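You operate a simulated robot arm through the tools that you are given. There is no shell and no other tool.

Carry out the task below with a simulated robot arm. There is one attempt and no reset: what you move stays moved.

## Task
Pour the leftover paint back into the pail and lock its lid on.
Fine: pot back on the wooden block, lid pressed home, pail lever shut. Keep fingers out of paint and oil; none on the tiles or down a drain. Spill a teaspoon at most, drop nothing.

Only the result counts: the job must be done as asked and must still hold three seconds after the hand-in. Knocking over, shifting, dropping, spilling or breaking anything else fails it. Lids that push on must go on centred and level and be pressed home; caps that screw on are set level and turned clockwise until they are tight.

## Robot
A 7-joint arm with a two-finger parallel gripper, fixed in place. Base frame: the origin is at the foot of the arm, x ahead of it, y to its left, z up. Units: m, rad, N and s.
With the tool pointing down near the work surface it reaches from about 0.32 to 0.74 m from the base axis. Its first joint turns from -2.007 to 2.007 rad. Payload 3.91 kg.
The tool frame sits at the grasp point between the pads (the TCP): z along the fingers, y along the line on which they close. The tips reach 0.03 m beyond it. Largest opening 0.11 m; finger width 0.02, thickness 0.01; the body of the gripper, 0.048 by 0.112 m, starts 0.055 m behind the TCP.
Orientation is told as [roll, pitch, yaw] about the base's x, y, z axes, in that order, counted from this pose: with the fingers straight down and closing along the base's y, the tool's x points along the base's -x, its y along +y and its z along -z.

## Interface
- The arm moves only by the tool servo_tool. Its argument "increments" is a list of rows, each a list of 3 entries, a list of its own where there are three numbers: the opening in per cent of the stroke, from 0 (shut) to 100 (fully open), then the shift along the tool's x, y, z in m, then the turn, a rotation vector about the tool's x, y, z in degrees. In form: [[claw, [tx, ty, tz], [wx, wy, wz]], ...]. A call has 1 to 20 rows; each row is the pose to reach, as a shift and turn from the pose commanded when the call began, along the tool's axes at that moment. A row lasts 0.2 s, in which the tool goes at most 0.05 m and 0.15 rad; a call with a longer step from one row to the next is refused whole, and so is a gripper value outside its range. Where a pose cannot be reached the arm comes as near as it can. A force on the tool above 40 N (or 10 N above the force at the start of the call, whichever is more), or a blocked arm, ends the call early, and 0.2 s more pass. The fingers move at their own pace (about 0.108 m/s each) and stop on an object; they squeeze with about 22 N. The grip force told is the motor's: it shows also when the fingers shut on nothing. Time passes only in rows, and 0.2 s behind the last, so rows that repeat a pose let the fingers close. It gives the time, the measured TCP pose, the force on the tool (base axes), the opening and the grip force at its end, in the units of the frame above (readings bear some noise), with the torque about the TCP (base axes, N m) and any sound that the robot's microphone picked up.
- Cameras (640 x 400 px; columns grow to the right, rows downward): "scene" is fixed at [0.0495, 0.4993, 1.1714]; the picture's right is [-0.50, -0.86, 0.00], its down [-0.51, 0.30, -0.81] and it looks along [0.70, -0.41, -0.59] (base axes); focal length 370 px, centre (320, 200). "wrist" rides on the gripper at [0.072, 0.017, -0.103] in the tool frame; the picture's right is [-0.23, 0.97, 0.00], its down [-0.76, -0.18, -0.62] and it looks along [-0.61, -0.14, 0.78] (tool axes); focal length 222 px, centre (320, 200). There is no depth. A picture from a camera that has moved, and an enlarged one, comes with that camera's place and axes in the base frame and with its lens.
- grab_frame(camera): a new picture of that camera. The clock stands still meanwhile.
- slide_trunk(by): slides the trunk up (or, below 0, down) by that many m; the arm rides with it, the base frame stays. It gives what a move gives, with no picture.
- enlarge(camera, box): a new picture of the part [left, top, right, bottom] of that camera's present view, enlarged. The clock stands still meanwhile.
- finish_job(): hands the job in; it is judged then, once.

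Nothing tells you positions but the pictures and the camera data. Unless the task says otherwise, let go and move clear before handing in.

The tools are called after ">>>" as a command line: name --argument value ..., lists and objects as JSON in quotes. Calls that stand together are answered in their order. servo_tool: Moves the arm, as the interface text tells. Its arguments: {"type":"object","properties":{"increments":{"type":"array","items":{"type":"array"}}},"required":["increments"]} The other tools are called the same way: slide_trunk (by) slides the trunk up or down; grab_frame (camera) takes a picture; enlarge (camera, box) takes an enlarged picture of a part of a camera's view; finish_job () hands the job in.

At the start:

```text
time: 0.0
ee_pos: [0.4441, -0.0888, 0.8007]
tool_rot: [0.0, 0.001, -0.001]
ft_force: [0.4, 1.3, -0.8]
torque: [0.01, -0.01, -0.01]
finger_gap: 0.1101
gripper_force: 0.1
trunk travel left (down, up): [-0.425, 0.565]
```

scene: 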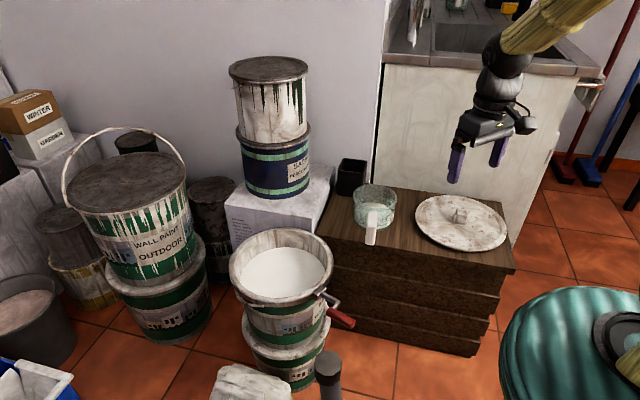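
wrist: 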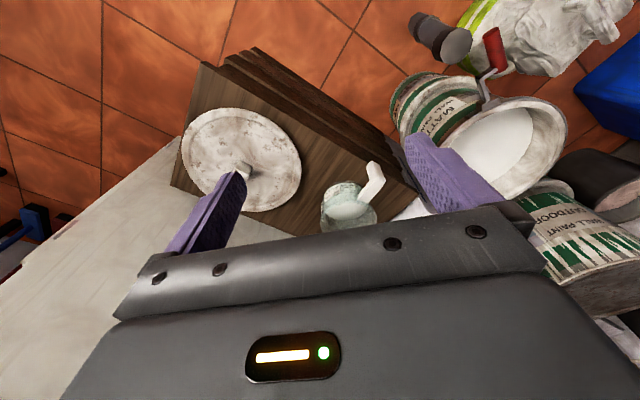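

I see an open pail of white paint with a red-handled lever, a wooden block carrying a glass pot with a white handle, and a lid with a knob. I'll look closer before planning.

>>> enlarge --camera "scene" --box '[320, 150, 520, 275]'

>>> enlarge --camera "scene" --box '[200, 210, 376, 400]'

>>> enlarge --camera "wrist" --box '[160, 40, 420, 240]'

>>> enlarge --camera "wrist" --box '[360, 0, 640, 220]'

```text
3.20 times, centred on (420, 212) of scene
camera zoom: at [0.0495, 0.4993, 1.1714], right [-0.5, -0.86, 0.0], down [-0.51, 0.3, -0.81], along [0.7, -0.41, -0.59], focal length 1182 px, centre (0, 160)
```

zoom: 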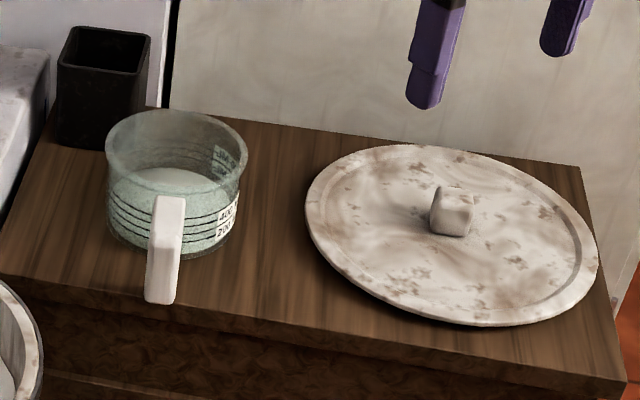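

```text
2.11 times, centred on (288, 305) of scene
camera zoom: at [0.0495, 0.4993, 1.1714], right [-0.5, -0.86, 0.0], down [-0.51, 0.3, -0.81], along [0.7, -0.41, -0.59], focal length 778 px, centre (387, -21)
```

zoom: 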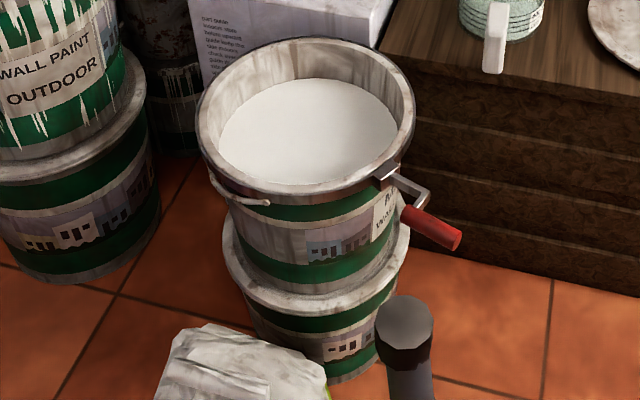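

```text
2.00 times, centred on (290, 140) of wrist
camera zoom: at [0.3717, -0.0721, 0.9031], right [0.23, 0.97, 0.0], down [0.76, -0.18, 0.62], along [0.61, -0.14, -0.78], focal length 444 px, centre (380, 320)
```

zoom: 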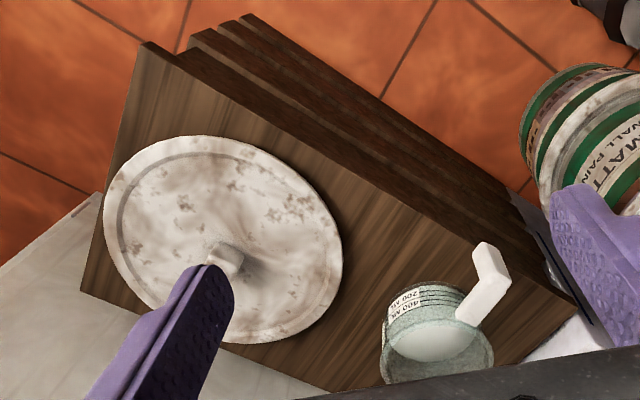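

```text
1.82 times, centred on (500, 110) of wrist
camera zoom: at [0.3717, -0.0721, 0.9031], right [0.23, 0.97, 0.0], down [0.76, -0.18, 0.62], along [0.61, -0.14, -0.78], focal length 404 px, centre (-7, 364)
```

zoom: 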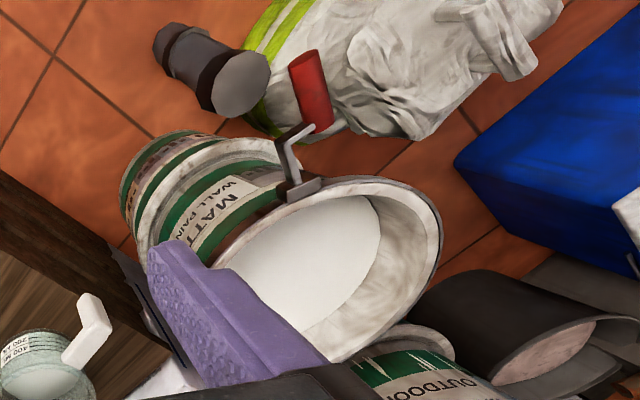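

The pot rim seems to be near (0.73, -0.09, 0.54), the lid knob near (0.555, -0.255, 0.54) and the pail rim centre near (0.66, 0.25, 0.49). I'll move the wrist camera closer to see the pot's handle before touching anything.

>>> servo_tool --increments '[[100, [-0.03, 0, 0.025], [0, 0, 0]], [100, [-0.06, 0, 0.05], [0, 0, 0]], [100, [-0.09, 0.01, 0.075], [0, 0, 0]], [100, [-0.12, 0.02, 0.1], [0, 0, 0]], [100, [-0.12, 0.03, 0.1], [0, 0, 0]]]'

>>> grab_frame --camera "wrist"

>>> grab_frame --camera "scene"

```text
time: 1.2
ee_pos: [0.5636, -0.0589, 0.6994]
tool_rot: [0.0, 0.0, 0.0]
ft_force: [0.2, 0.1, -0.1]
torque: [0.02, 0.01, 0.01]
finger_gap: 0.11
gripper_force: 0.0
trunk travel left (down, up): [-0.425, 0.565]
```

```text
taken
camera wrist: at [0.4926, -0.0416, 0.8022], right [0.23, 0.97, 0.0], down [0.76, -0.18, 0.62], along [0.61, -0.14, -0.78], focal length 222 px, centre (320, 200)
```

wrist: 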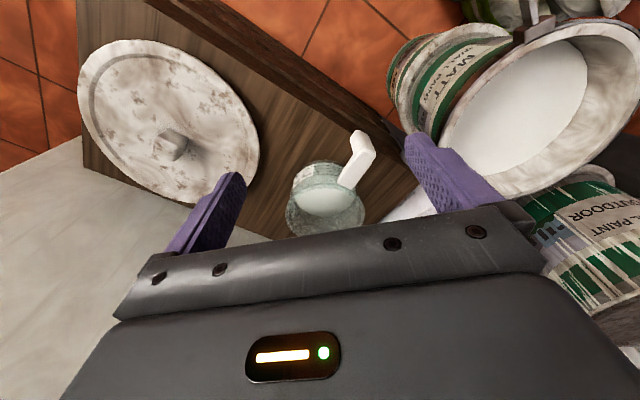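

```text
taken
```

scene: 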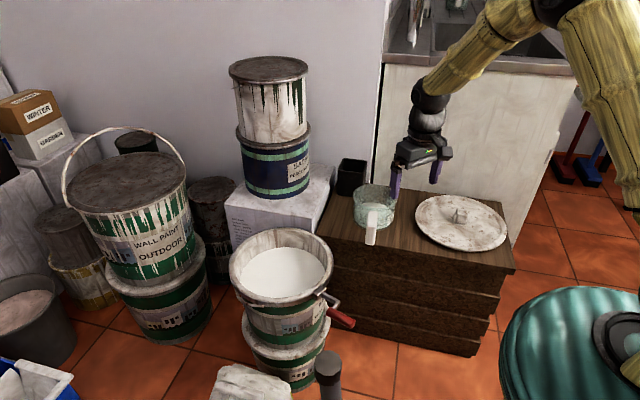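

>>> enlarge --camera "wrist" --box '[240, 110, 420, 250]'

>>> enlarge --camera "scene" --box '[330, 170, 420, 260]'

>>> enlarge --camera "wrist" --box '[70, 20, 280, 220]'

```text
2.86 times, centred on (330, 180) of wrist
camera zoom: at [0.4926, -0.0416, 0.8022], right [0.23, 0.97, 0.0], down [0.76, -0.18, 0.62], along [0.61, -0.14, -0.78], focal length 635 px, centre (291, 257)
```

zoom: 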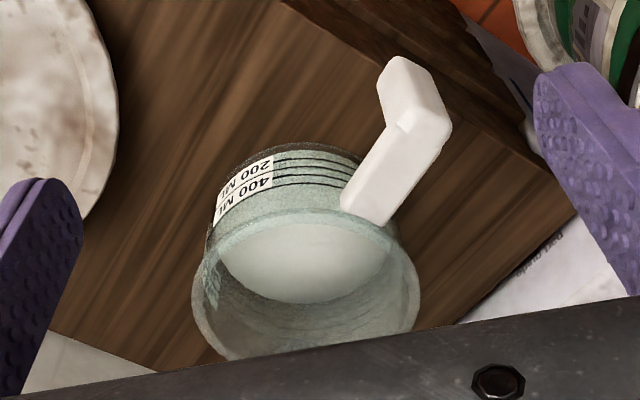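

```text
4.44 times, centred on (375, 215) of scene
camera zoom: at [0.0495, 0.4993, 1.1714], right [-0.5, -0.86, 0.0], down [-0.51, 0.3, -0.81], along [0.7, -0.41, -0.59], focal length 1642 px, centre (76, 133)
```

zoom: 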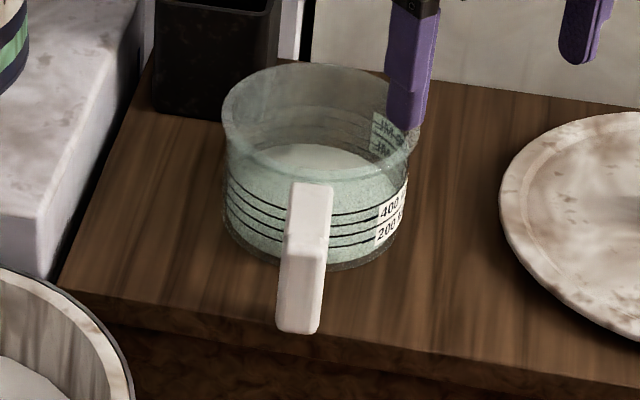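

```text
2.00 times, centred on (175, 120) of wrist
camera zoom: at [0.4926, -0.0416, 0.8022], right [0.23, 0.97, 0.0], down [0.76, -0.18, 0.62], along [0.61, -0.14, -0.78], focal length 444 px, centre (610, 360)
```

zoom: 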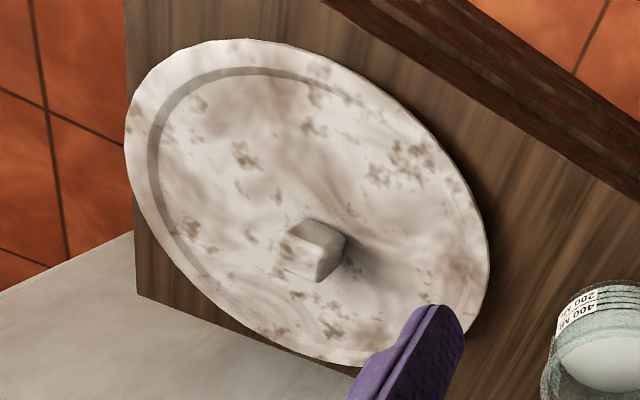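

The handle is an inverted L: a flat arm sticking out from the pot with a bar hanging from its outer end. I'll zoom in on it, and look at the pail lever and lid as well.

>>> enlarge --camera "wrist" --box '[325, 120, 385, 175]'

>>> enlarge --camera "scene" --box '[350, 190, 400, 250]'

>>> enlarge --camera "scene" --box '[280, 270, 370, 350]'

>>> enlarge --camera "wrist" --box '[380, 0, 640, 200]'

```text
7.27 times, centred on (355, 148) of wrist
camera zoom: at [0.4926, -0.0416, 0.8022], right [0.23, 0.97, 0.0], down [0.76, -0.18, 0.62], along [0.61, -0.14, -0.78], focal length 1615 px, centre (66, 582)
```

zoom: 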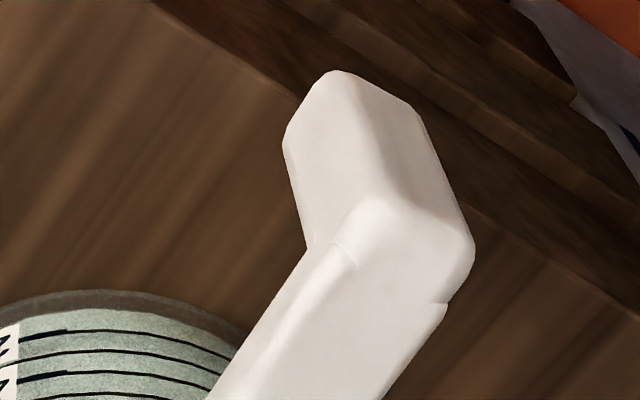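

```text
6.67 times, centred on (375, 220) of scene
camera zoom: at [0.0495, 0.4993, 1.1714], right [-0.5, -0.86, 0.0], down [-0.51, 0.3, -0.81], along [0.7, -0.41, -0.59], focal length 2463 px, centre (-47, 67)
```

zoom: 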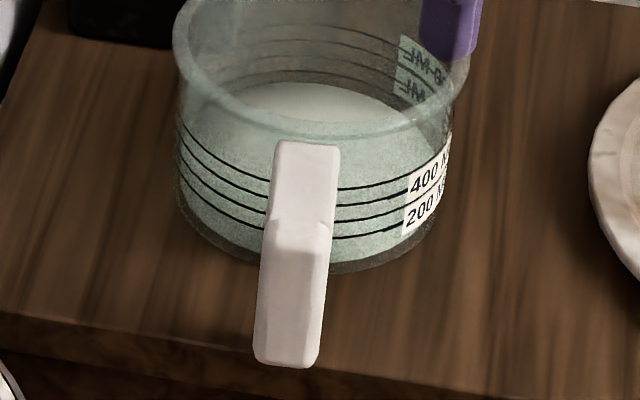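

```text
5.00 times, centred on (325, 310) of scene
camera zoom: at [0.0495, 0.4993, 1.1714], right [-0.5, -0.86, 0.0], down [-0.51, 0.3, -0.81], along [0.7, -0.41, -0.59], focal length 1847 px, centre (295, -350)
```

zoom: 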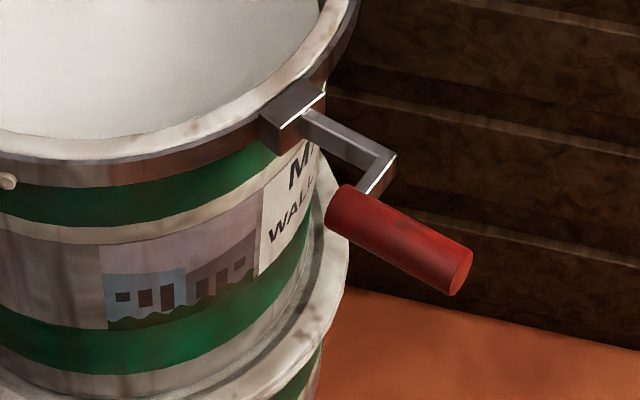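

```text
2.00 times, centred on (510, 100) of wrist
camera zoom: at [0.4926, -0.0416, 0.8022], right [0.23, 0.97, 0.0], down [0.76, -0.18, 0.62], along [0.61, -0.14, -0.78], focal length 444 px, centre (-60, 400)
```

zoom: 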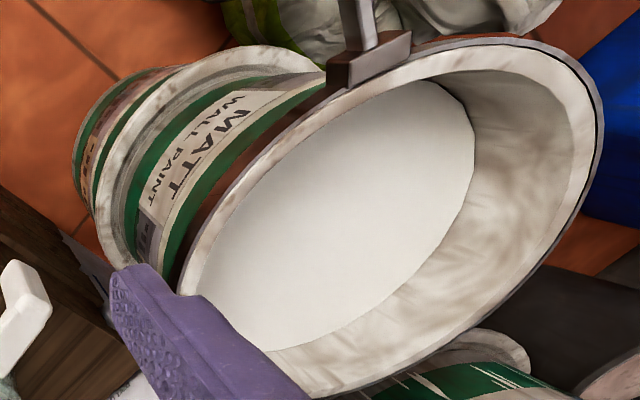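

The block top works out at z ≈ 0.456. The pot's hanging bar stands near (0.645, -0.013) and spans z 0.462–0.535, pointing outward along (-0.75, 0.66). I'll hover above it with the fingers lined up across the bar and check before going down.

>>> servo_tool --increments '[[100, [-0.016, 0.009, 0.01], [0, 0, 8]], [100, [-0.032, 0.018, 0.02], [0, 0, 16]], [100, [-0.048, 0.027, 0.04], [0, 0, 24]], [100, [-0.064, 0.036, 0.06], [0, 0, 32]], [100, [-0.0814, 0.0459, 0.08], [0, 0, 40]], [100, [-0.0814, 0.0459, 0.085], [0, 0, 41.4]], [100, [-0.0814, 0.0459, 0.085], [0, 0, 41.4]]]'

>>> grab_frame --camera "wrist"

>>> grab_frame --camera "scene"

>>> enlarge --camera "scene" --box '[310, 120, 470, 260]'

```text
time: 2.8
ee_pos: [0.6455, -0.0127, 0.6147]
tool_rot: [0.0, 0.0, -0.724]
ft_force: [0.1, -0.5, -0.5]
torque: [0.01, -0.02, -0.02]
finger_gap: 0.1101
gripper_force: 0.1
trunk travel left (down, up): [-0.425, 0.565]
```

```text
taken
camera wrist: at [0.6028, 0.0482, 0.7177], right [0.81, 0.58, 0.0], down [0.45, -0.64, 0.62], along [0.36, -0.51, -0.78], focal length 222 px, centre (320, 200)
```

wrist: 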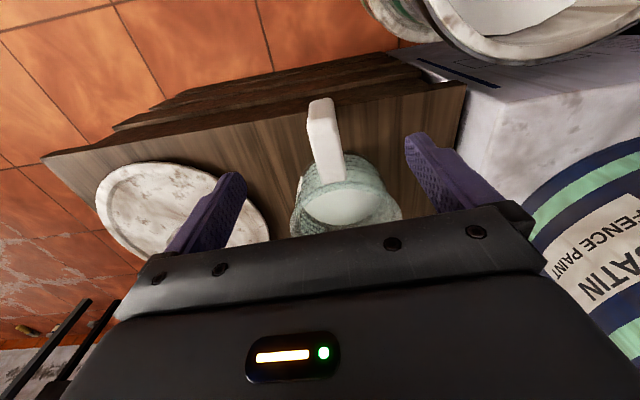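

```text
taken
```

scene: 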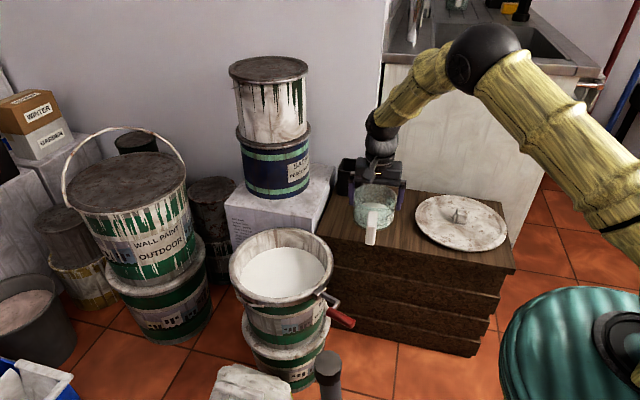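

```text
2.86 times, centred on (390, 190) of scene
camera zoom: at [0.0495, 0.4993, 1.1714], right [-0.5, -0.86, 0.0], down [-0.51, 0.3, -0.81], along [0.7, -0.41, -0.59], focal length 1056 px, centre (120, 229)
```

zoom: 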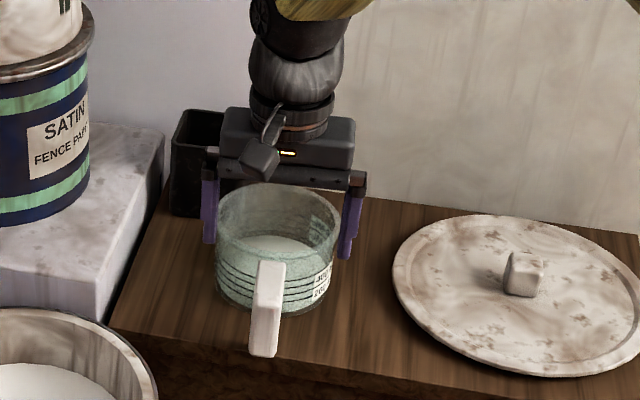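

The bar sits between the fingers in the wrist view. I'll zoom in to fine-check the alignment.

>>> enlarge --camera "wrist" --box '[280, 80, 380, 180]'

>>> enlarge --camera "wrist" --box '[160, 80, 500, 260]'

```text
4.00 times, centred on (330, 130) of wrist
camera zoom: at [0.6028, 0.0482, 0.7177], right [0.81, 0.58, 0.0], down [0.45, -0.64, 0.62], along [0.36, -0.51, -0.78], focal length 888 px, centre (280, 480)
```

zoom: 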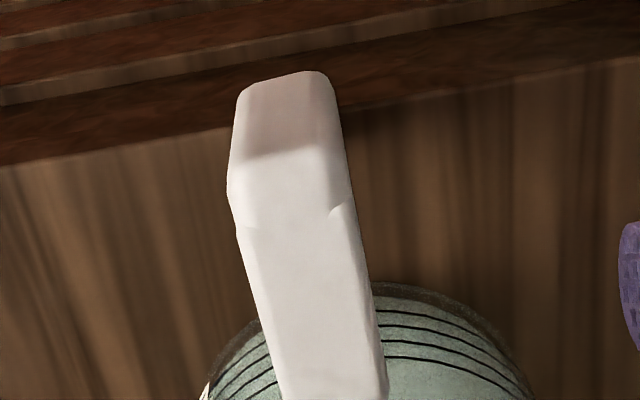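

```text
1.88 times, centred on (330, 170) of wrist
camera zoom: at [0.6028, 0.0482, 0.7177], right [0.81, 0.58, 0.0], down [0.45, -0.64, 0.62], along [0.36, -0.51, -0.78], focal length 418 px, centre (301, 256)
```

zoom: 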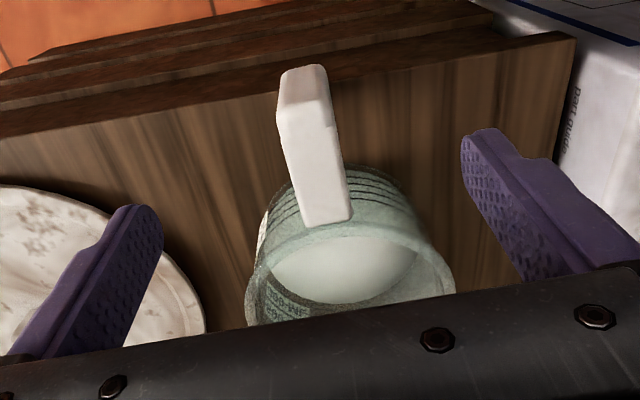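

The bar is centred to within about 2 mm. I'll make that small correction, descend so the tips stay about 1.5 cm above the block, and close part-way.

>>> servo_tool --increments '[[100, [0.0007, 0.0024, 0.02], [0, 0, 1]], [100, [0.0007, 0.0024, 0.045], [0, 0, 1]], [100, [0.0007, 0.0024, 0.07], [0, 0, 1]], [100, [0.0007, 0.0024, 0.095], [0, 0, 1]], [100, [0.0007, 0.0024, 0.114], [0, 0, 1]], [40, [0.0007, 0.0024, 0.114], [0, 0, 1]], [40, [0.0007, 0.0024, 0.114], [0, 0, 1]]]'

>>> grab_frame --camera "wrist"

>>> enlarge --camera "scene" --box '[310, 150, 450, 260]'

```text
time: 4.4
ee_pos: [0.6459, -0.0113, 0.5006]
tool_rot: [-0.002, -0.001, -0.739]
ft_force: [-0.4, -0.8, -0.8]
torque: [0.03, -0.06, 0.0]
finger_gap: 0.044
gripper_force: 0.1
trunk travel left (down, up): [-0.425, 0.565]
```

```text
taken
camera wrist: at [0.6041, 0.0508, 0.604], right [0.82, 0.57, 0.0], down [0.44, -0.64, 0.62], along [0.35, -0.51, -0.78], focal length 222 px, centre (320, 200)
```

wrist: 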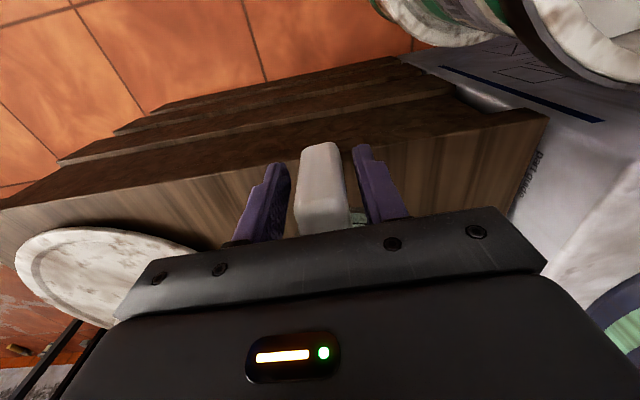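

```text
3.64 times, centred on (380, 205) of scene
camera zoom: at [0.0495, 0.4993, 1.1714], right [-0.5, -0.86, 0.0], down [-0.51, 0.3, -0.81], along [0.7, -0.41, -0.59], focal length 1344 px, centre (102, 182)
```

zoom: 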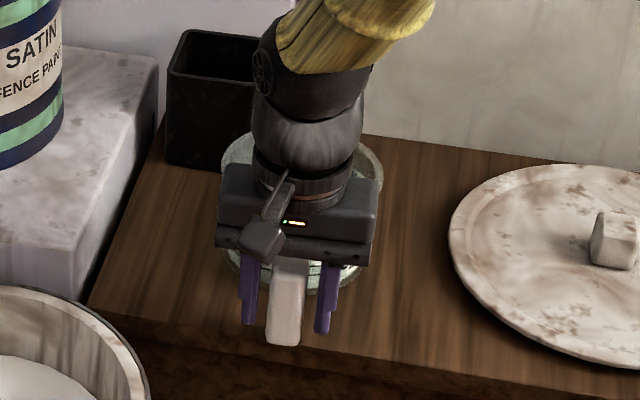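

The fingers straddle the bar evenly. I'll close on it now and lift only a few millimetres, to see whether the pot hangs level.

>>> servo_tool --increments '[[0, [0, 0, 0], [0, 0, 0]], [0, [0, 0, 0], [0, 0, 0]], [0, [0, 0, 0], [0, 0, 0]], [0, [0, 0, 0], [0, 0, 0]]]'

>>> servo_tool --increments '[[0, [0, 0, -0.001], [0, 0, 0]], [0, [0, 0, -0.002], [0, 0, 0]], [0, [0, 0, -0.004], [0, 0, 0]], [0, [0, 0, -0.006], [0, 0, 0]], [0, [0, 0, -0.006], [0, 0, 0]]]'

>>> grab_frame --camera "wrist"

>>> enlarge --camera "scene" --box '[310, 150, 450, 260]'

```text
time: 5.4
ee_pos: [0.6463, -0.0107, 0.5017]
tool_rot: [-0.001, 0.0, -0.74]
ft_force: [1.3, 0.6, 0.0]
torque: [-0.08, -0.01, 0.22]
finger_gap: 0.0286
gripper_force: 22.1
trunk travel left (down, up): [-0.425, 0.565]
```

```text
time: 6.6
ee_pos: [0.646, -0.011, 0.5082]
tool_rot: [-0.001, 0.0, -0.74]
ft_force: [-0.1, -0.6, -3.8]
torque: [0.27, 0.32, 0.01]
finger_gap: 0.028
gripper_force: 21.6
trunk travel left (down, up): [-0.425, 0.565]
```

```text
taken
camera wrist: at [0.6039, 0.0507, 0.6098], right [0.82, 0.57, 0.0], down [0.44, -0.64, 0.62], along [0.35, -0.51, -0.78], focal length 222 px, centre (320, 200)
```

wrist: 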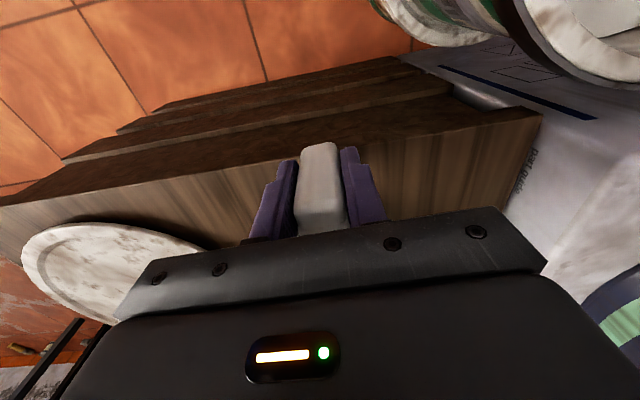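

```text
3.64 times, centred on (380, 205) of scene
camera zoom: at [0.0495, 0.4993, 1.1714], right [-0.5, -0.86, 0.0], down [-0.51, 0.3, -0.81], along [0.7, -0.41, -0.59], focal length 1344 px, centre (102, 182)
```

zoom: 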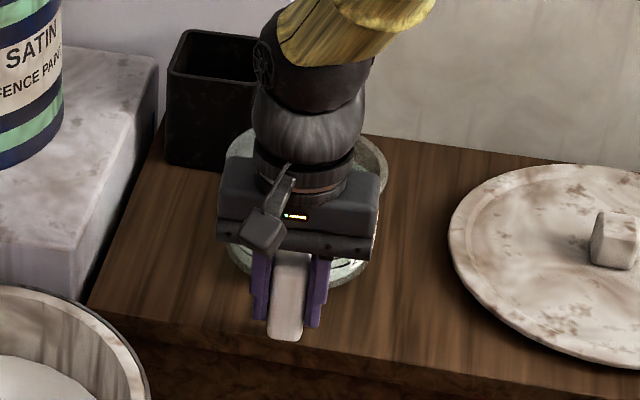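

The load reads 3.8 N with 0.42 N·m of torque, so the pot is off the block and light enough for the grip. I'll lift it slowly and check it's level.

>>> servo_tool --increments '[[0, [0, 0, -0.008], [0, 0, 0]], [0, [0, 0, -0.018], [0, 0, 0]], [0, [0, 0, -0.03], [0, 0, 0]], [0, [0, 0, -0.042], [0, 0, 0]], [0, [0, 0, -0.054], [0, 0, 0]], [0, [0, 0, -0.066], [0, 0, 0]], [0, [0, 0, -0.078], [0, 0, 0]], [0, [0, 0, -0.09], [0, 0, 0]], [0, [0, 0, -0.1], [0, 0, 0]], [0, [0, 0, -0.105], [0, 0, 0]], [0, [0, 0, -0.105], [0, 0, 0]]]'

>>> grab_frame --camera "wrist"

>>> enlarge --camera "scene" --box '[310, 100, 470, 240]'

```text
time: 9.0
ee_pos: [0.6467, -0.01, 0.6121]
tool_rot: [-0.001, 0.0, -0.74]
ft_force: [0.5, -0.7, -4.3]
torque: [0.3, 0.29, 0.03]
finger_gap: 0.0281
gripper_force: 21.5
trunk travel left (down, up): [-0.425, 0.565]
```

```text
taken
camera wrist: at [0.6047, 0.0504, 0.7148], right [0.82, 0.57, 0.0], down [0.44, -0.64, 0.62], along [0.35, -0.51, -0.78], focal length 222 px, centre (320, 200)
```

wrist: 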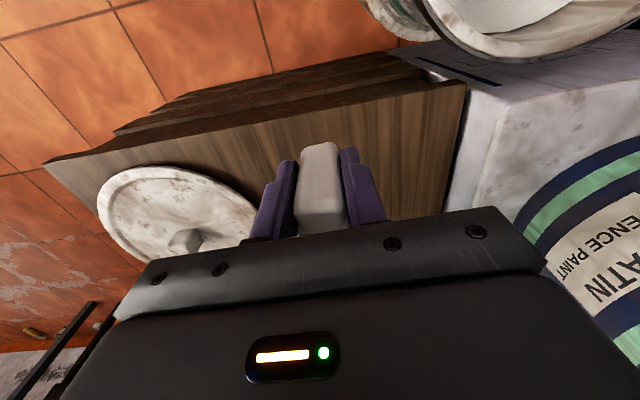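

```text
2.86 times, centred on (390, 170) of scene
camera zoom: at [0.0495, 0.4993, 1.1714], right [-0.5, -0.86, 0.0], down [-0.51, 0.3, -0.81], along [0.7, -0.41, -0.59], focal length 1056 px, centre (120, 286)
```

zoom: 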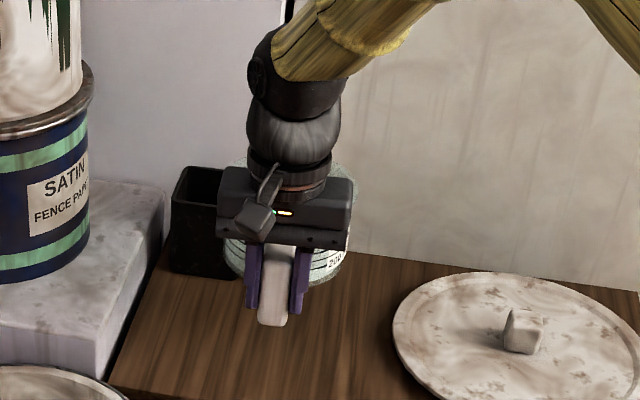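

The pot hangs steady and level. I refined the pail centre to about (0.67, 0.248), with the rim at z ≈ 0.49. I'll carry the pot slowly over it while turning so the handle points back at the robot.

>>> servo_tool --increments '[[0, [0.003, 0.0019, 0], [0, 0, -0.42]], [0, [0.0091, 0.0057, 0], [0, 0, -1.27]], [0, [0.0182, 0.0115, 0], [0, 0, -2.54]], [0, [0.0304, 0.0191, 0], [0, 0, -4.24]], [0, [0.0456, 0.0287, 0], [0, 0, -6.36]], [0, [0.0638, 0.0401, 0], [0, 0, -8.9]], [0, [0.0821, 0.0516, 0], [0, 0, -11.45]], [0, [0.1003, 0.063, 0], [0, 0, -14]], [0, [0.1186, 0.0745, 0], [0, 0, -16.5]], [0, [0.1368, 0.086, 0], [0, 0, -19.1]], [0, [0.155, 0.0974, 0], [0, 0, -21.6]], [0, [0.1733, 0.1089, 0], [0, 0, -24.2]], [0, [0.1915, 0.1203, 0], [0, 0, -26.7]], [0, [0.2098, 0.1318, 0], [0, 0, -29.3]], [0, [0.228, 0.1433, 0], [0, 0, -31.8]], [0, [0.2462, 0.1547, 0], [0, 0, -34.3]], [0, [0.2645, 0.1662, 0], [0, 0, -36.9]], [0, [0.2827, 0.1776, 0], [0, 0, -39.4]], [0, [0.2949, 0.1853, 0], [0, 0, -41.1]], [0, [0.304, 0.191, 0], [0, 0, -42.4]]]'

>>> grab_frame --camera "wrist"

>>> grab_frame --camera "scene"

>>> enlarge --camera "scene" --box '[190, 120, 390, 320]'

```text
time: 13.2
ee_pos: [0.5508, 0.3353, 0.6128]
tool_rot: [-0.001, -0.001, 0.001]
ft_force: [1.2, -0.5, -4.8]
torque: [0.04, 0.44, 0.02]
finger_gap: 0.028
gripper_force: 22.0
trunk travel left (down, up): [-0.425, 0.565]
```

```text
taken
camera wrist: at [0.478, 0.3526, 0.7153], right [0.23, 0.97, 0.0], down [0.76, -0.18, 0.62], along [0.61, -0.14, -0.78], focal length 222 px, centre (320, 200)
```

wrist: 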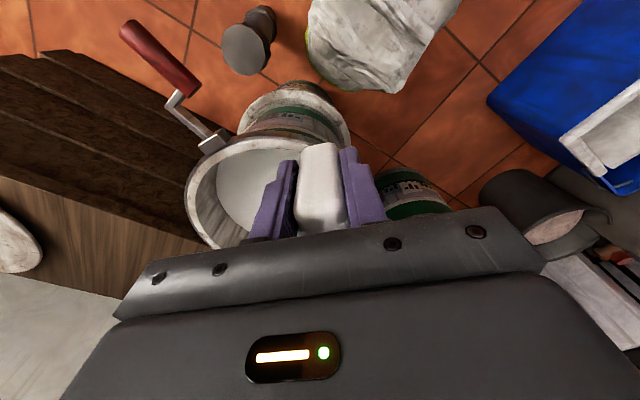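

```text
taken
```

scene: 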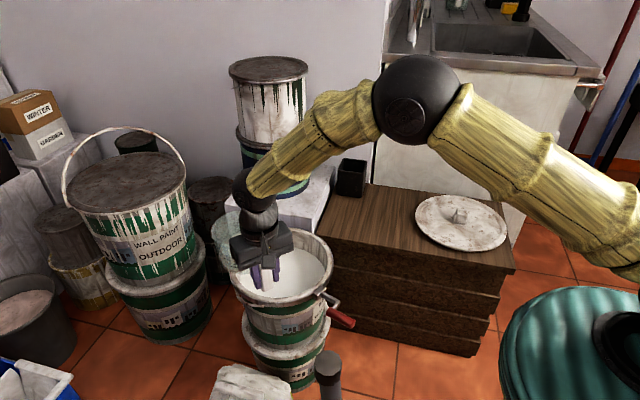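

```text
2.00 times, centred on (290, 220) of scene
camera zoom: at [0.0495, 0.4993, 1.1714], right [-0.5, -0.86, 0.0], down [-0.51, 0.3, -0.81], along [0.7, -0.41, -0.59], focal length 739 px, centre (380, 160)
```

zoom: 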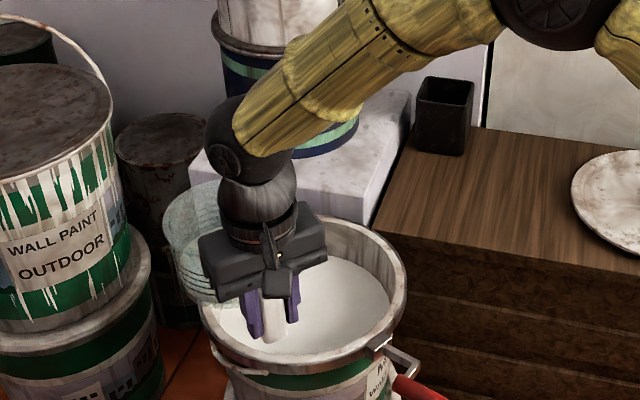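

The pot is upright over the far half of the pail, and its -y lip will swing in over the pail's centre. I'll begin tilting slowly to 28° and check that the arm tracks.

>>> servo_tool --increments '[[0, [0, 0, 0.003], [-3, 0, 0]], [0, [0, 0, 0.006], [-6, 0, 0]], [0, [0, 0, 0.01], [-10, 0, 0]], [0, [0, 0, 0.014], [-14, 0, 0]], [0, [0, 0, 0.018], [-18, 0, 0]], [0, [0, 0, 0.022], [-22, 0, 0]], [0, [0, 0, 0.026], [-25, 0, 0]], [0, [0, 0, 0.028], [-28, 0, 0]]]'

>>> enlarge --camera "scene" --box '[190, 120, 390, 320]'

>>> grab_frame --camera "wrist"

```text
time: 15.0
ee_pos: [0.5512, 0.3353, 0.5843]
tool_rot: [0.49, 0.0, -0.001]
ft_force: [-1.2, 0.5, -4.1]
torque: [-0.05, 0.46, 0.02]
finger_gap: 0.0279
gripper_force: 21.7
trunk travel left (down, up): [-0.425, 0.565]
```

```text
2.00 times, centred on (290, 220) of scene
camera zoom: at [0.0495, 0.4993, 1.1714], right [-0.5, -0.86, 0.0], down [-0.51, 0.3, -0.81], along [0.7, -0.41, -0.59], focal length 739 px, centre (380, 160)
```

zoom: 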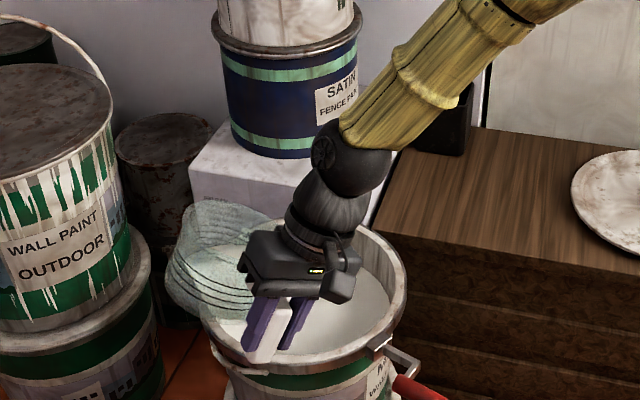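

```text
taken
camera wrist: at [0.4787, 0.3019, 0.6826], right [0.23, 0.86, 0.46], down [0.76, -0.45, 0.47], along [0.61, 0.24, -0.76], focal length 222 px, centre (320, 200)
```

wrist: 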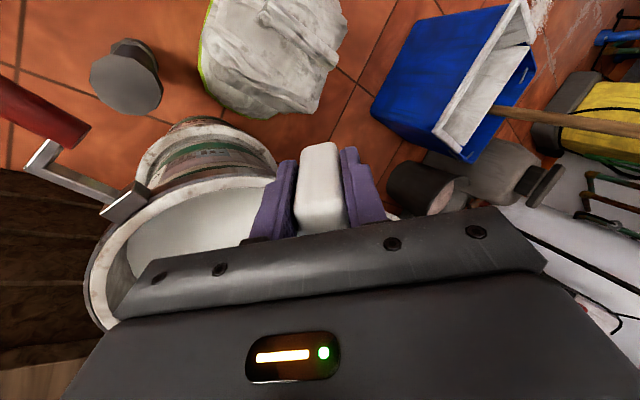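

The tilt tracks exactly and the grip isn't slipping. I'll continue slowly to 60° while keeping the lip over the pail's centre.

>>> servo_tool --increments '[[0, [0, 0, 0], [-2, 0, 0]], [0, [0, 0, 0], [-4, 0, 0]], [0, [0, 0, 0], [-6, 0, 0]], [0, [0, 0, 0], [-8, 0, 0]], [0, [0, 0, 0], [-10, 0, 0]], [0, [-0.0, -0.001, -0.0005], [-12, 0, 0]], [0, [0, -0.002, -0.001], [-14, 0, 0]], [0, [0, -0.003, -0.0015], [-16, 0, 0]], [0, [0, -0.0035, -0.002], [-18, 0, 0]], [0, [0, -0.004, -0.002], [-20, 0, 0]], [0, [0, -0.005, -0.0025], [-22, 0, 0]], [0, [0, -0.006, -0.003], [-24, 0, 0]], [0, [0, -0.0065, -0.0035], [-26, 0, 0]], [0, [0, -0.007, -0.0035], [-28, 0, 0]], [0, [0, -0.0075, -0.004], [-30, 0, 0]], [0, [0, -0.0079, -0.0042], [-32, 0, 0]]]'

>>> enlarge --camera "scene" --box '[190, 120, 390, 320]'

>>> grab_frame --camera "wrist"

```text
time: 18.4
ee_pos: [0.5496, 0.3262, 0.5851]
tool_rot: [1.048, 0.001, 0.002]
ft_force: [0.3, -0.8, -3.8]
torque: [-0.08, 0.41, -0.01]
finger_gap: 0.0282
gripper_force: 21.6
trunk travel left (down, up): [-0.425, 0.565]
```

```text
2.00 times, centred on (290, 220) of scene
camera zoom: at [0.0495, 0.4993, 1.1714], right [-0.5, -0.86, 0.0], down [-0.51, 0.3, -0.81], along [0.7, -0.41, -0.59], focal length 739 px, centre (380, 160)
```

zoom: 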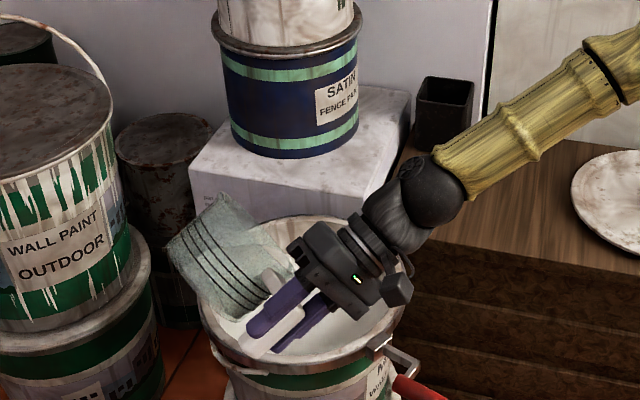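

```text
taken
camera wrist: at [0.4784, 0.2452, 0.65], right [0.23, 0.49, 0.84], down [0.76, -0.63, 0.16], along [0.61, 0.61, -0.51], focal length 222 px, centre (320, 200)
```

wrist: 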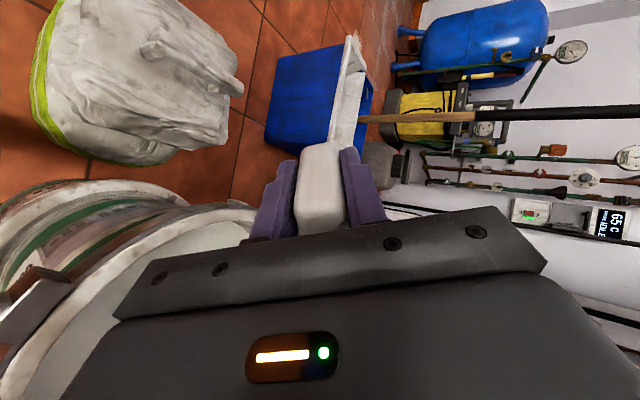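

At 60° the weight still reads about 3.9 N. I'll zoom in to see whether paint is at the lip.

>>> enlarge --camera "scene" --box '[235, 205, 345, 305]'

```text
4.00 times, centred on (290, 255) of scene
camera zoom: at [0.0495, 0.4993, 1.1714], right [-0.5, -0.86, 0.0], down [-0.51, 0.3, -0.81], along [0.7, -0.41, -0.59], focal length 1478 px, centre (440, -20)
```

zoom: 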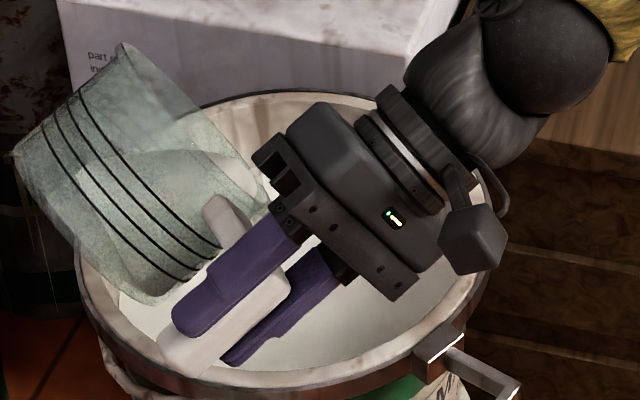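

The paint is right at the lip, which is over the middle of the pail. I'll keep tilting slowly toward 75°.

>>> servo_tool --increments '[[0, [0, -0.0005, -0.001], [-1.5, 0, 0]], [0, [0, -0.001, -0.002], [-3, 0, 0]], [0, [0, -0.002, -0.003], [-4.5, 0, 0]], [0, [0, -0.0025, -0.004], [-6, 0, 0]], [0, [0, -0.003, -0.0055], [-7.5, 0, 0]], [0, [0, -0.004, -0.007], [-9, 0, 0]], [0, [0, -0.0045, -0.008], [-10.5, 0, 0]], [0, [0, -0.005, -0.009], [-12, 0, 0]], [0, [0, -0.006, -0.01], [-13.5, 0, 0]], [0, [0, -0.0065, -0.0112], [-15, 0, 0]], [0, [0, -0.0065, -0.0112], [-15, 0, 0]]]'

>>> enlarge --camera "scene" --box '[235, 205, 345, 305]'

```text
time: 20.8
ee_pos: [0.5494, 0.3128, 0.5841]
tool_rot: [1.309, -0.001, 0.0]
ft_force: [0.1, 0.1, -4.3]
torque: [-0.03, 0.3, -0.02]
finger_gap: 0.0278
gripper_force: 21.8
trunk travel left (down, up): [-0.425, 0.565]
```

```text
4.00 times, centred on (290, 255) of scene
camera zoom: at [0.0495, 0.4993, 1.1714], right [-0.5, -0.86, 0.0], down [-0.51, 0.3, -0.81], along [0.7, -0.41, -0.59], focal length 1478 px, centre (440, -20)
```

zoom: 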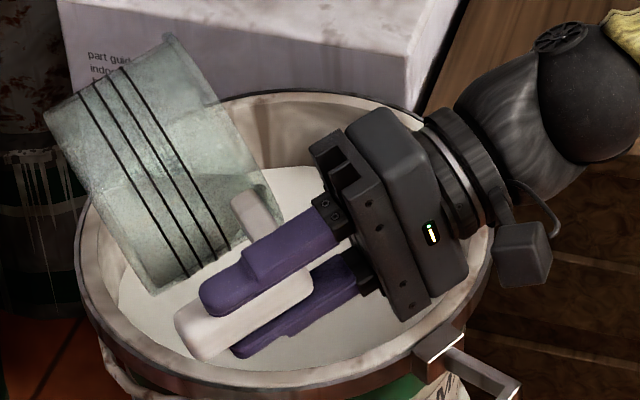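

The torque has dropped, so paint is running out, and nothing shows outside the pail. I'll go on to 90°.

>>> servo_tool --increments '[[0, [0, 0.0005, -0.001], [-1, 0, 0]], [0, [0, 0.001, -0.003], [-3, 0, 0]], [0, [0, 0.002, -0.005], [-5, 0, 0]], [0, [0, 0.003, -0.007], [-7, 0, 0]], [0, [0, 0.004, -0.009], [-9, 0, 0]], [0, [0, 0.005, -0.011], [-11, 0, 0]], [0, [0, 0.006, -0.013], [-13, 0, 0]], [0, [0, 0.0065, -0.0147], [-15, 0, 0]], [0, [0, 0.0065, -0.0147], [-15, 0, 0]], [0, [0, 0.0065, -0.0147], [-15, 0, 0]]]'

>>> enlarge --camera "scene" --box '[235, 205, 345, 305]'

>>> grab_frame --camera "wrist"

```text
time: 23.0
ee_pos: [0.5509, 0.3009, 0.5951]
tool_rot: [1.571, 0.0, 0.0]
ft_force: [-0.4, 1.1, -3.2]
torque: [-0.06, 0.19, 0.01]
finger_gap: 0.0278
gripper_force: 22.0
trunk travel left (down, up): [-0.425, 0.565]
```

```text
4.00 times, centred on (290, 255) of scene
camera zoom: at [0.0495, 0.4993, 1.1714], right [-0.5, -0.86, 0.0], down [-0.51, 0.3, -0.81], along [0.7, -0.41, -0.59], focal length 1478 px, centre (440, -20)
```

zoom: 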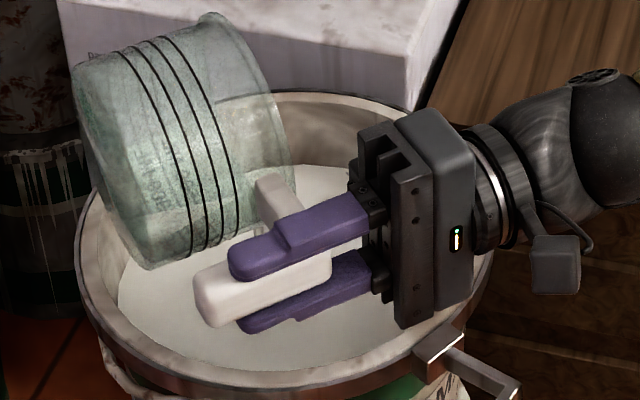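

```text
taken
camera wrist: at [0.4784, 0.1976, 0.6105], right [0.23, 0.0, 0.97], down [0.76, -0.62, -0.18], along [0.61, 0.78, -0.14], focal length 222 px, centre (320, 200)
```

wrist: 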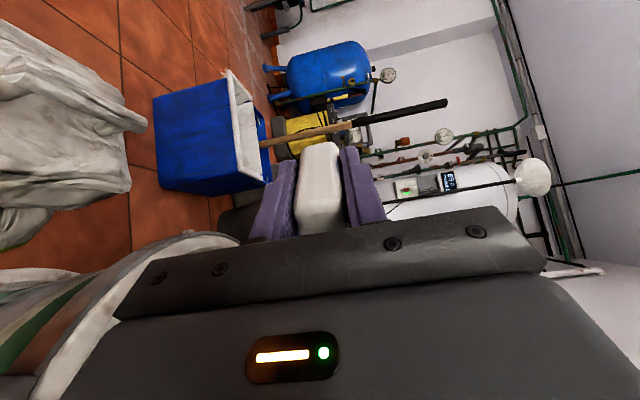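

The torque is down to 0.19 N·m. I'll tilt past horizontal to about 112°, raising the hand a little, and hold so it drains.

>>> servo_tool --increments '[[0, [0, 0.003, -0.002], [-2, 0, 0]], [0, [0, 0.006, -0.004], [-4, 0, 0]], [0, [0, 0.009, -0.007], [-6, 0, 0]], [0, [0, 0.012, -0.009], [-8, 0, 0]], [0, [0, 0.016, -0.012], [-10, 0, 0]], [0, [0, 0.02, -0.014], [-12, 0, 0]], [0, [0, 0.023, -0.017], [-14, 0, 0]], [0, [0, 0.026, -0.02], [-16, 0, 0]], [0, [0, 0.028, -0.023], [-18, 0, 0]], [0, [0, 0.03, -0.025], [-20, 0, 0]], [0, [0, 0.032, -0.027], [-22, 0, 0]], [0, [0, 0.032, -0.027], [-22, 0, 0]], [0, [0, 0.032, -0.027], [-22, 0, 0]], [0, [0, 0.032, -0.027], [-22, 0, 0]], [0, [0, 0.032, -0.027], [-22, 0, 0]], [0, [0, 0.032, -0.027], [-22, 0, 0]]]'

>>> enlarge --camera "scene" --box '[235, 205, 345, 305]'

```text
time: 25.6
ee_pos: [0.5723, 0.2567, 0.6628]
tool_rot: [1.877, -0.113, 0.002]
ft_force: [-0.9, -0.7, -2.7]
torque: [-0.02, 0.25, -0.02]
finger_gap: 0.0277
gripper_force: 22.1
trunk travel left (down, up): [-0.425, 0.565]
stopped in row 12: the arm was blocked; the commanded pose is now the measured one
```

```text
4.00 times, centred on (290, 255) of scene
camera zoom: at [0.0495, 0.4993, 1.1714], right [-0.5, -0.86, 0.0], down [-0.51, 0.3, -0.81], along [0.7, -0.41, -0.59], focal length 1478 px, centre (440, -20)
```

zoom: 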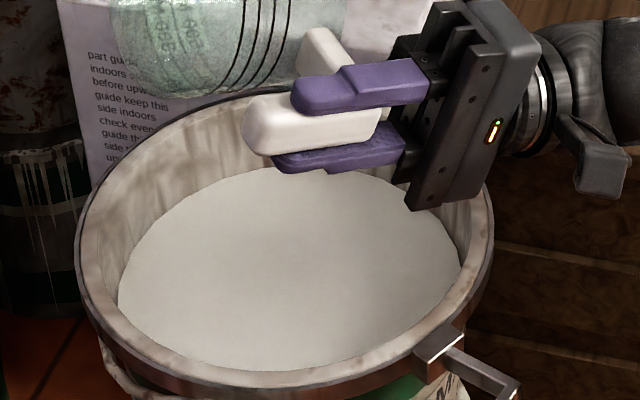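

The arm hit a joint limit near 107°, but the pot is still over the pail. I'll hold to drain and look around for drips.

>>> servo_tool --increments '[[0, [0, 0, 0], [0, 0, 0]], [0, [0, 0, 0], [0, 0, 0]], [0, [0, 0, 0], [0, 0, 0]], [0, [0, 0, 0], [0, 0, 0]], [0, [0, 0, 0], [0, 0, 0]], [0, [0, 0, 0], [0, 0, 0]], [0, [0, 0, 0], [0, 0, 0]], [0, [0, 0, 0], [0, 0, 0]], [0, [0, 0, 0], [0, 0, 0]], [0, [0, 0, 0], [0, 0, 0]]]'

>>> grab_frame --camera "scene"

>>> enlarge --camera "scene" --box '[220, 130, 380, 270]'

```text
time: 27.8
ee_pos: [0.5734, 0.2577, 0.6618]
tool_rot: [1.878, -0.113, 0.001]
ft_force: [-0.4, -0.3, -1.9]
torque: [0.01, 0.19, -0.01]
finger_gap: 0.0277
gripper_force: 22.4
trunk travel left (down, up): [-0.425, 0.565]
```

```text
taken
```

scene: 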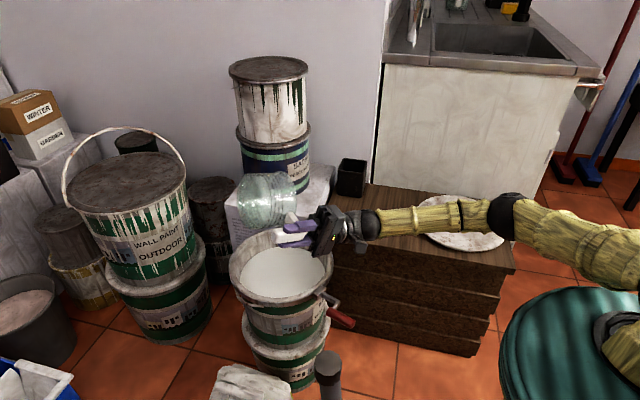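

```text
2.86 times, centred on (300, 200) of scene
camera zoom: at [0.0495, 0.4993, 1.1714], right [-0.5, -0.86, 0.0], down [-0.51, 0.3, -0.81], along [0.7, -0.41, -0.59], focal length 1056 px, centre (377, 200)
```

zoom: 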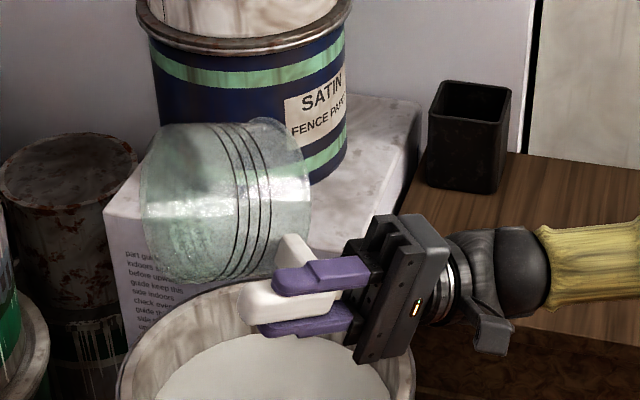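

The pot looks empty of white paint now. I'll hold a bit longer so any drips fall into the pail, and compare the weight readings.

>>> servo_tool --increments '[[0, [0, 0, 0], [0, 0, 0]], [0, [0, 0, 0], [0, 0, 0]], [0, [0, 0, 0], [0, 0, 0]], [0, [0, 0, 0], [0, 0, 0]], [0, [0, 0, 0], [0, 0, 0]], [0, [0, 0, 0], [0, 0, 0]], [0, [0, 0, 0], [0, 0, 0]], [0, [0, 0, 0], [0, 0, 0]], [0, [0, 0, 0], [0, 0, 0]], [0, [0, 0, 0], [0, 0, 0]], [0, [0, 0, 0], [0, 0, 0]], [0, [0, 0, 0], [0, 0, 0]]]'

>>> enlarge --camera "scene" --box '[230, 160, 310, 240]'

>>> grab_frame --camera "wrist"

```text
time: 30.4
ee_pos: [0.5743, 0.2565, 0.6635]
tool_rot: [1.878, -0.113, 0.006]
ft_force: [-0.3, 0.0, -2.4]
torque: [-0.02, 0.19, 0.01]
finger_gap: 0.028
gripper_force: 22.0
trunk travel left (down, up): [-0.425, 0.565]
```

```text
5.00 times, centred on (270, 200) of scene
camera zoom: at [0.0495, 0.4993, 1.1714], right [-0.5, -0.86, 0.0], down [-0.51, 0.3, -0.81], along [0.7, -0.41, -0.59], focal length 1847 px, centre (570, 200)
```

zoom: 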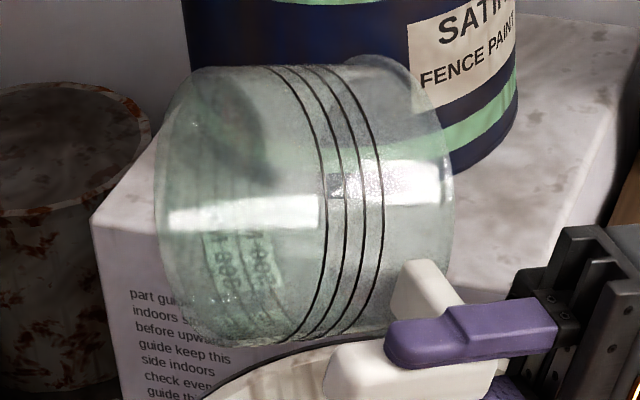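

```text
taken
camera wrist: at [0.5037, 0.1536, 0.6387], right [0.12, -0.29, 0.95], down [0.8, -0.54, -0.27], along [0.59, 0.79, 0.17], focal length 222 px, centre (320, 200)
```

wrist: 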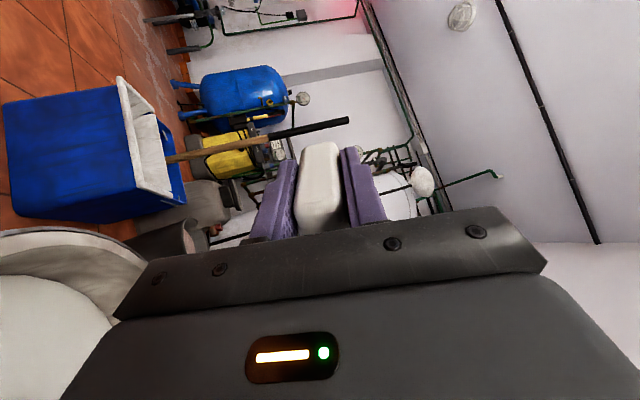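

The pot is empty, holding at about 1.9 N. I'll roll it back upright above the pail along the same path.

>>> servo_tool --increments '[[0, [0.001, -0.001, 0.003], [3, 0, 0]], [0, [0.002, -0.002, 0.007], [8, 0, 0]], [0, [0.004, -0.004, 0.012], [14, 0, 0]], [0, [0.006, -0.006, 0.018], [20, 0, 0]], [0, [0.008, -0.0075, 0.024], [26.5, 0, 0]], [0, [0.01, -0.009, 0.029], [33, 0, 0]], [0, [0.011, -0.0105, 0.034], [39.5, 0, 0]], [0, [0.013, -0.012, 0.039], [46, 0, 0]], [0, [0.014, -0.0135, 0.044], [52.5, 0, 0]], [0, [0.016, -0.015, 0.049], [59, 0, 0]], [0, [0.017, -0.0165, 0.053], [65.5, 0, 0]], [0, [0.018, -0.018, 0.057], [72, 0, 0]], [0, [0.019, -0.019, 0.06], [78.5, 0, 0]], [0, [0.02, -0.02, 0.063], [85, 0, 0]], [0, [0.02, -0.0205, 0.065], [91, 0, 0]], [0, [0.02, -0.021, 0.0665], [97, 0, 0]], [0, [0.02, -0.021, 0.0667], [102, 0, 0]], [0, [0.02, -0.0211, 0.0667], [106, 0, 0]], [0, [0.02, -0.0211, 0.0667], [107.6, 0, 0]]]'

>>> grab_frame --camera "scene"

```text
time: 34.4
ee_pos: [0.5516, 0.328, 0.6598]
tool_rot: [0.001, -0.108, 0.002]
ft_force: [-0.2, 0.0, -2.6]
torque: [0.0, 0.21, 0.01]
finger_gap: 0.028
gripper_force: 22.4
trunk travel left (down, up): [-0.425, 0.565]
```

```text
taken
```

scene: 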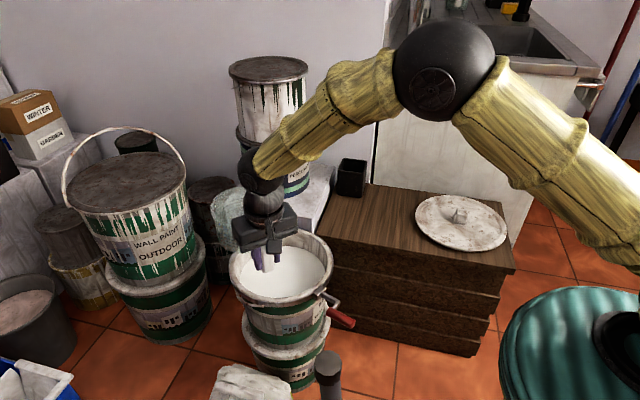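

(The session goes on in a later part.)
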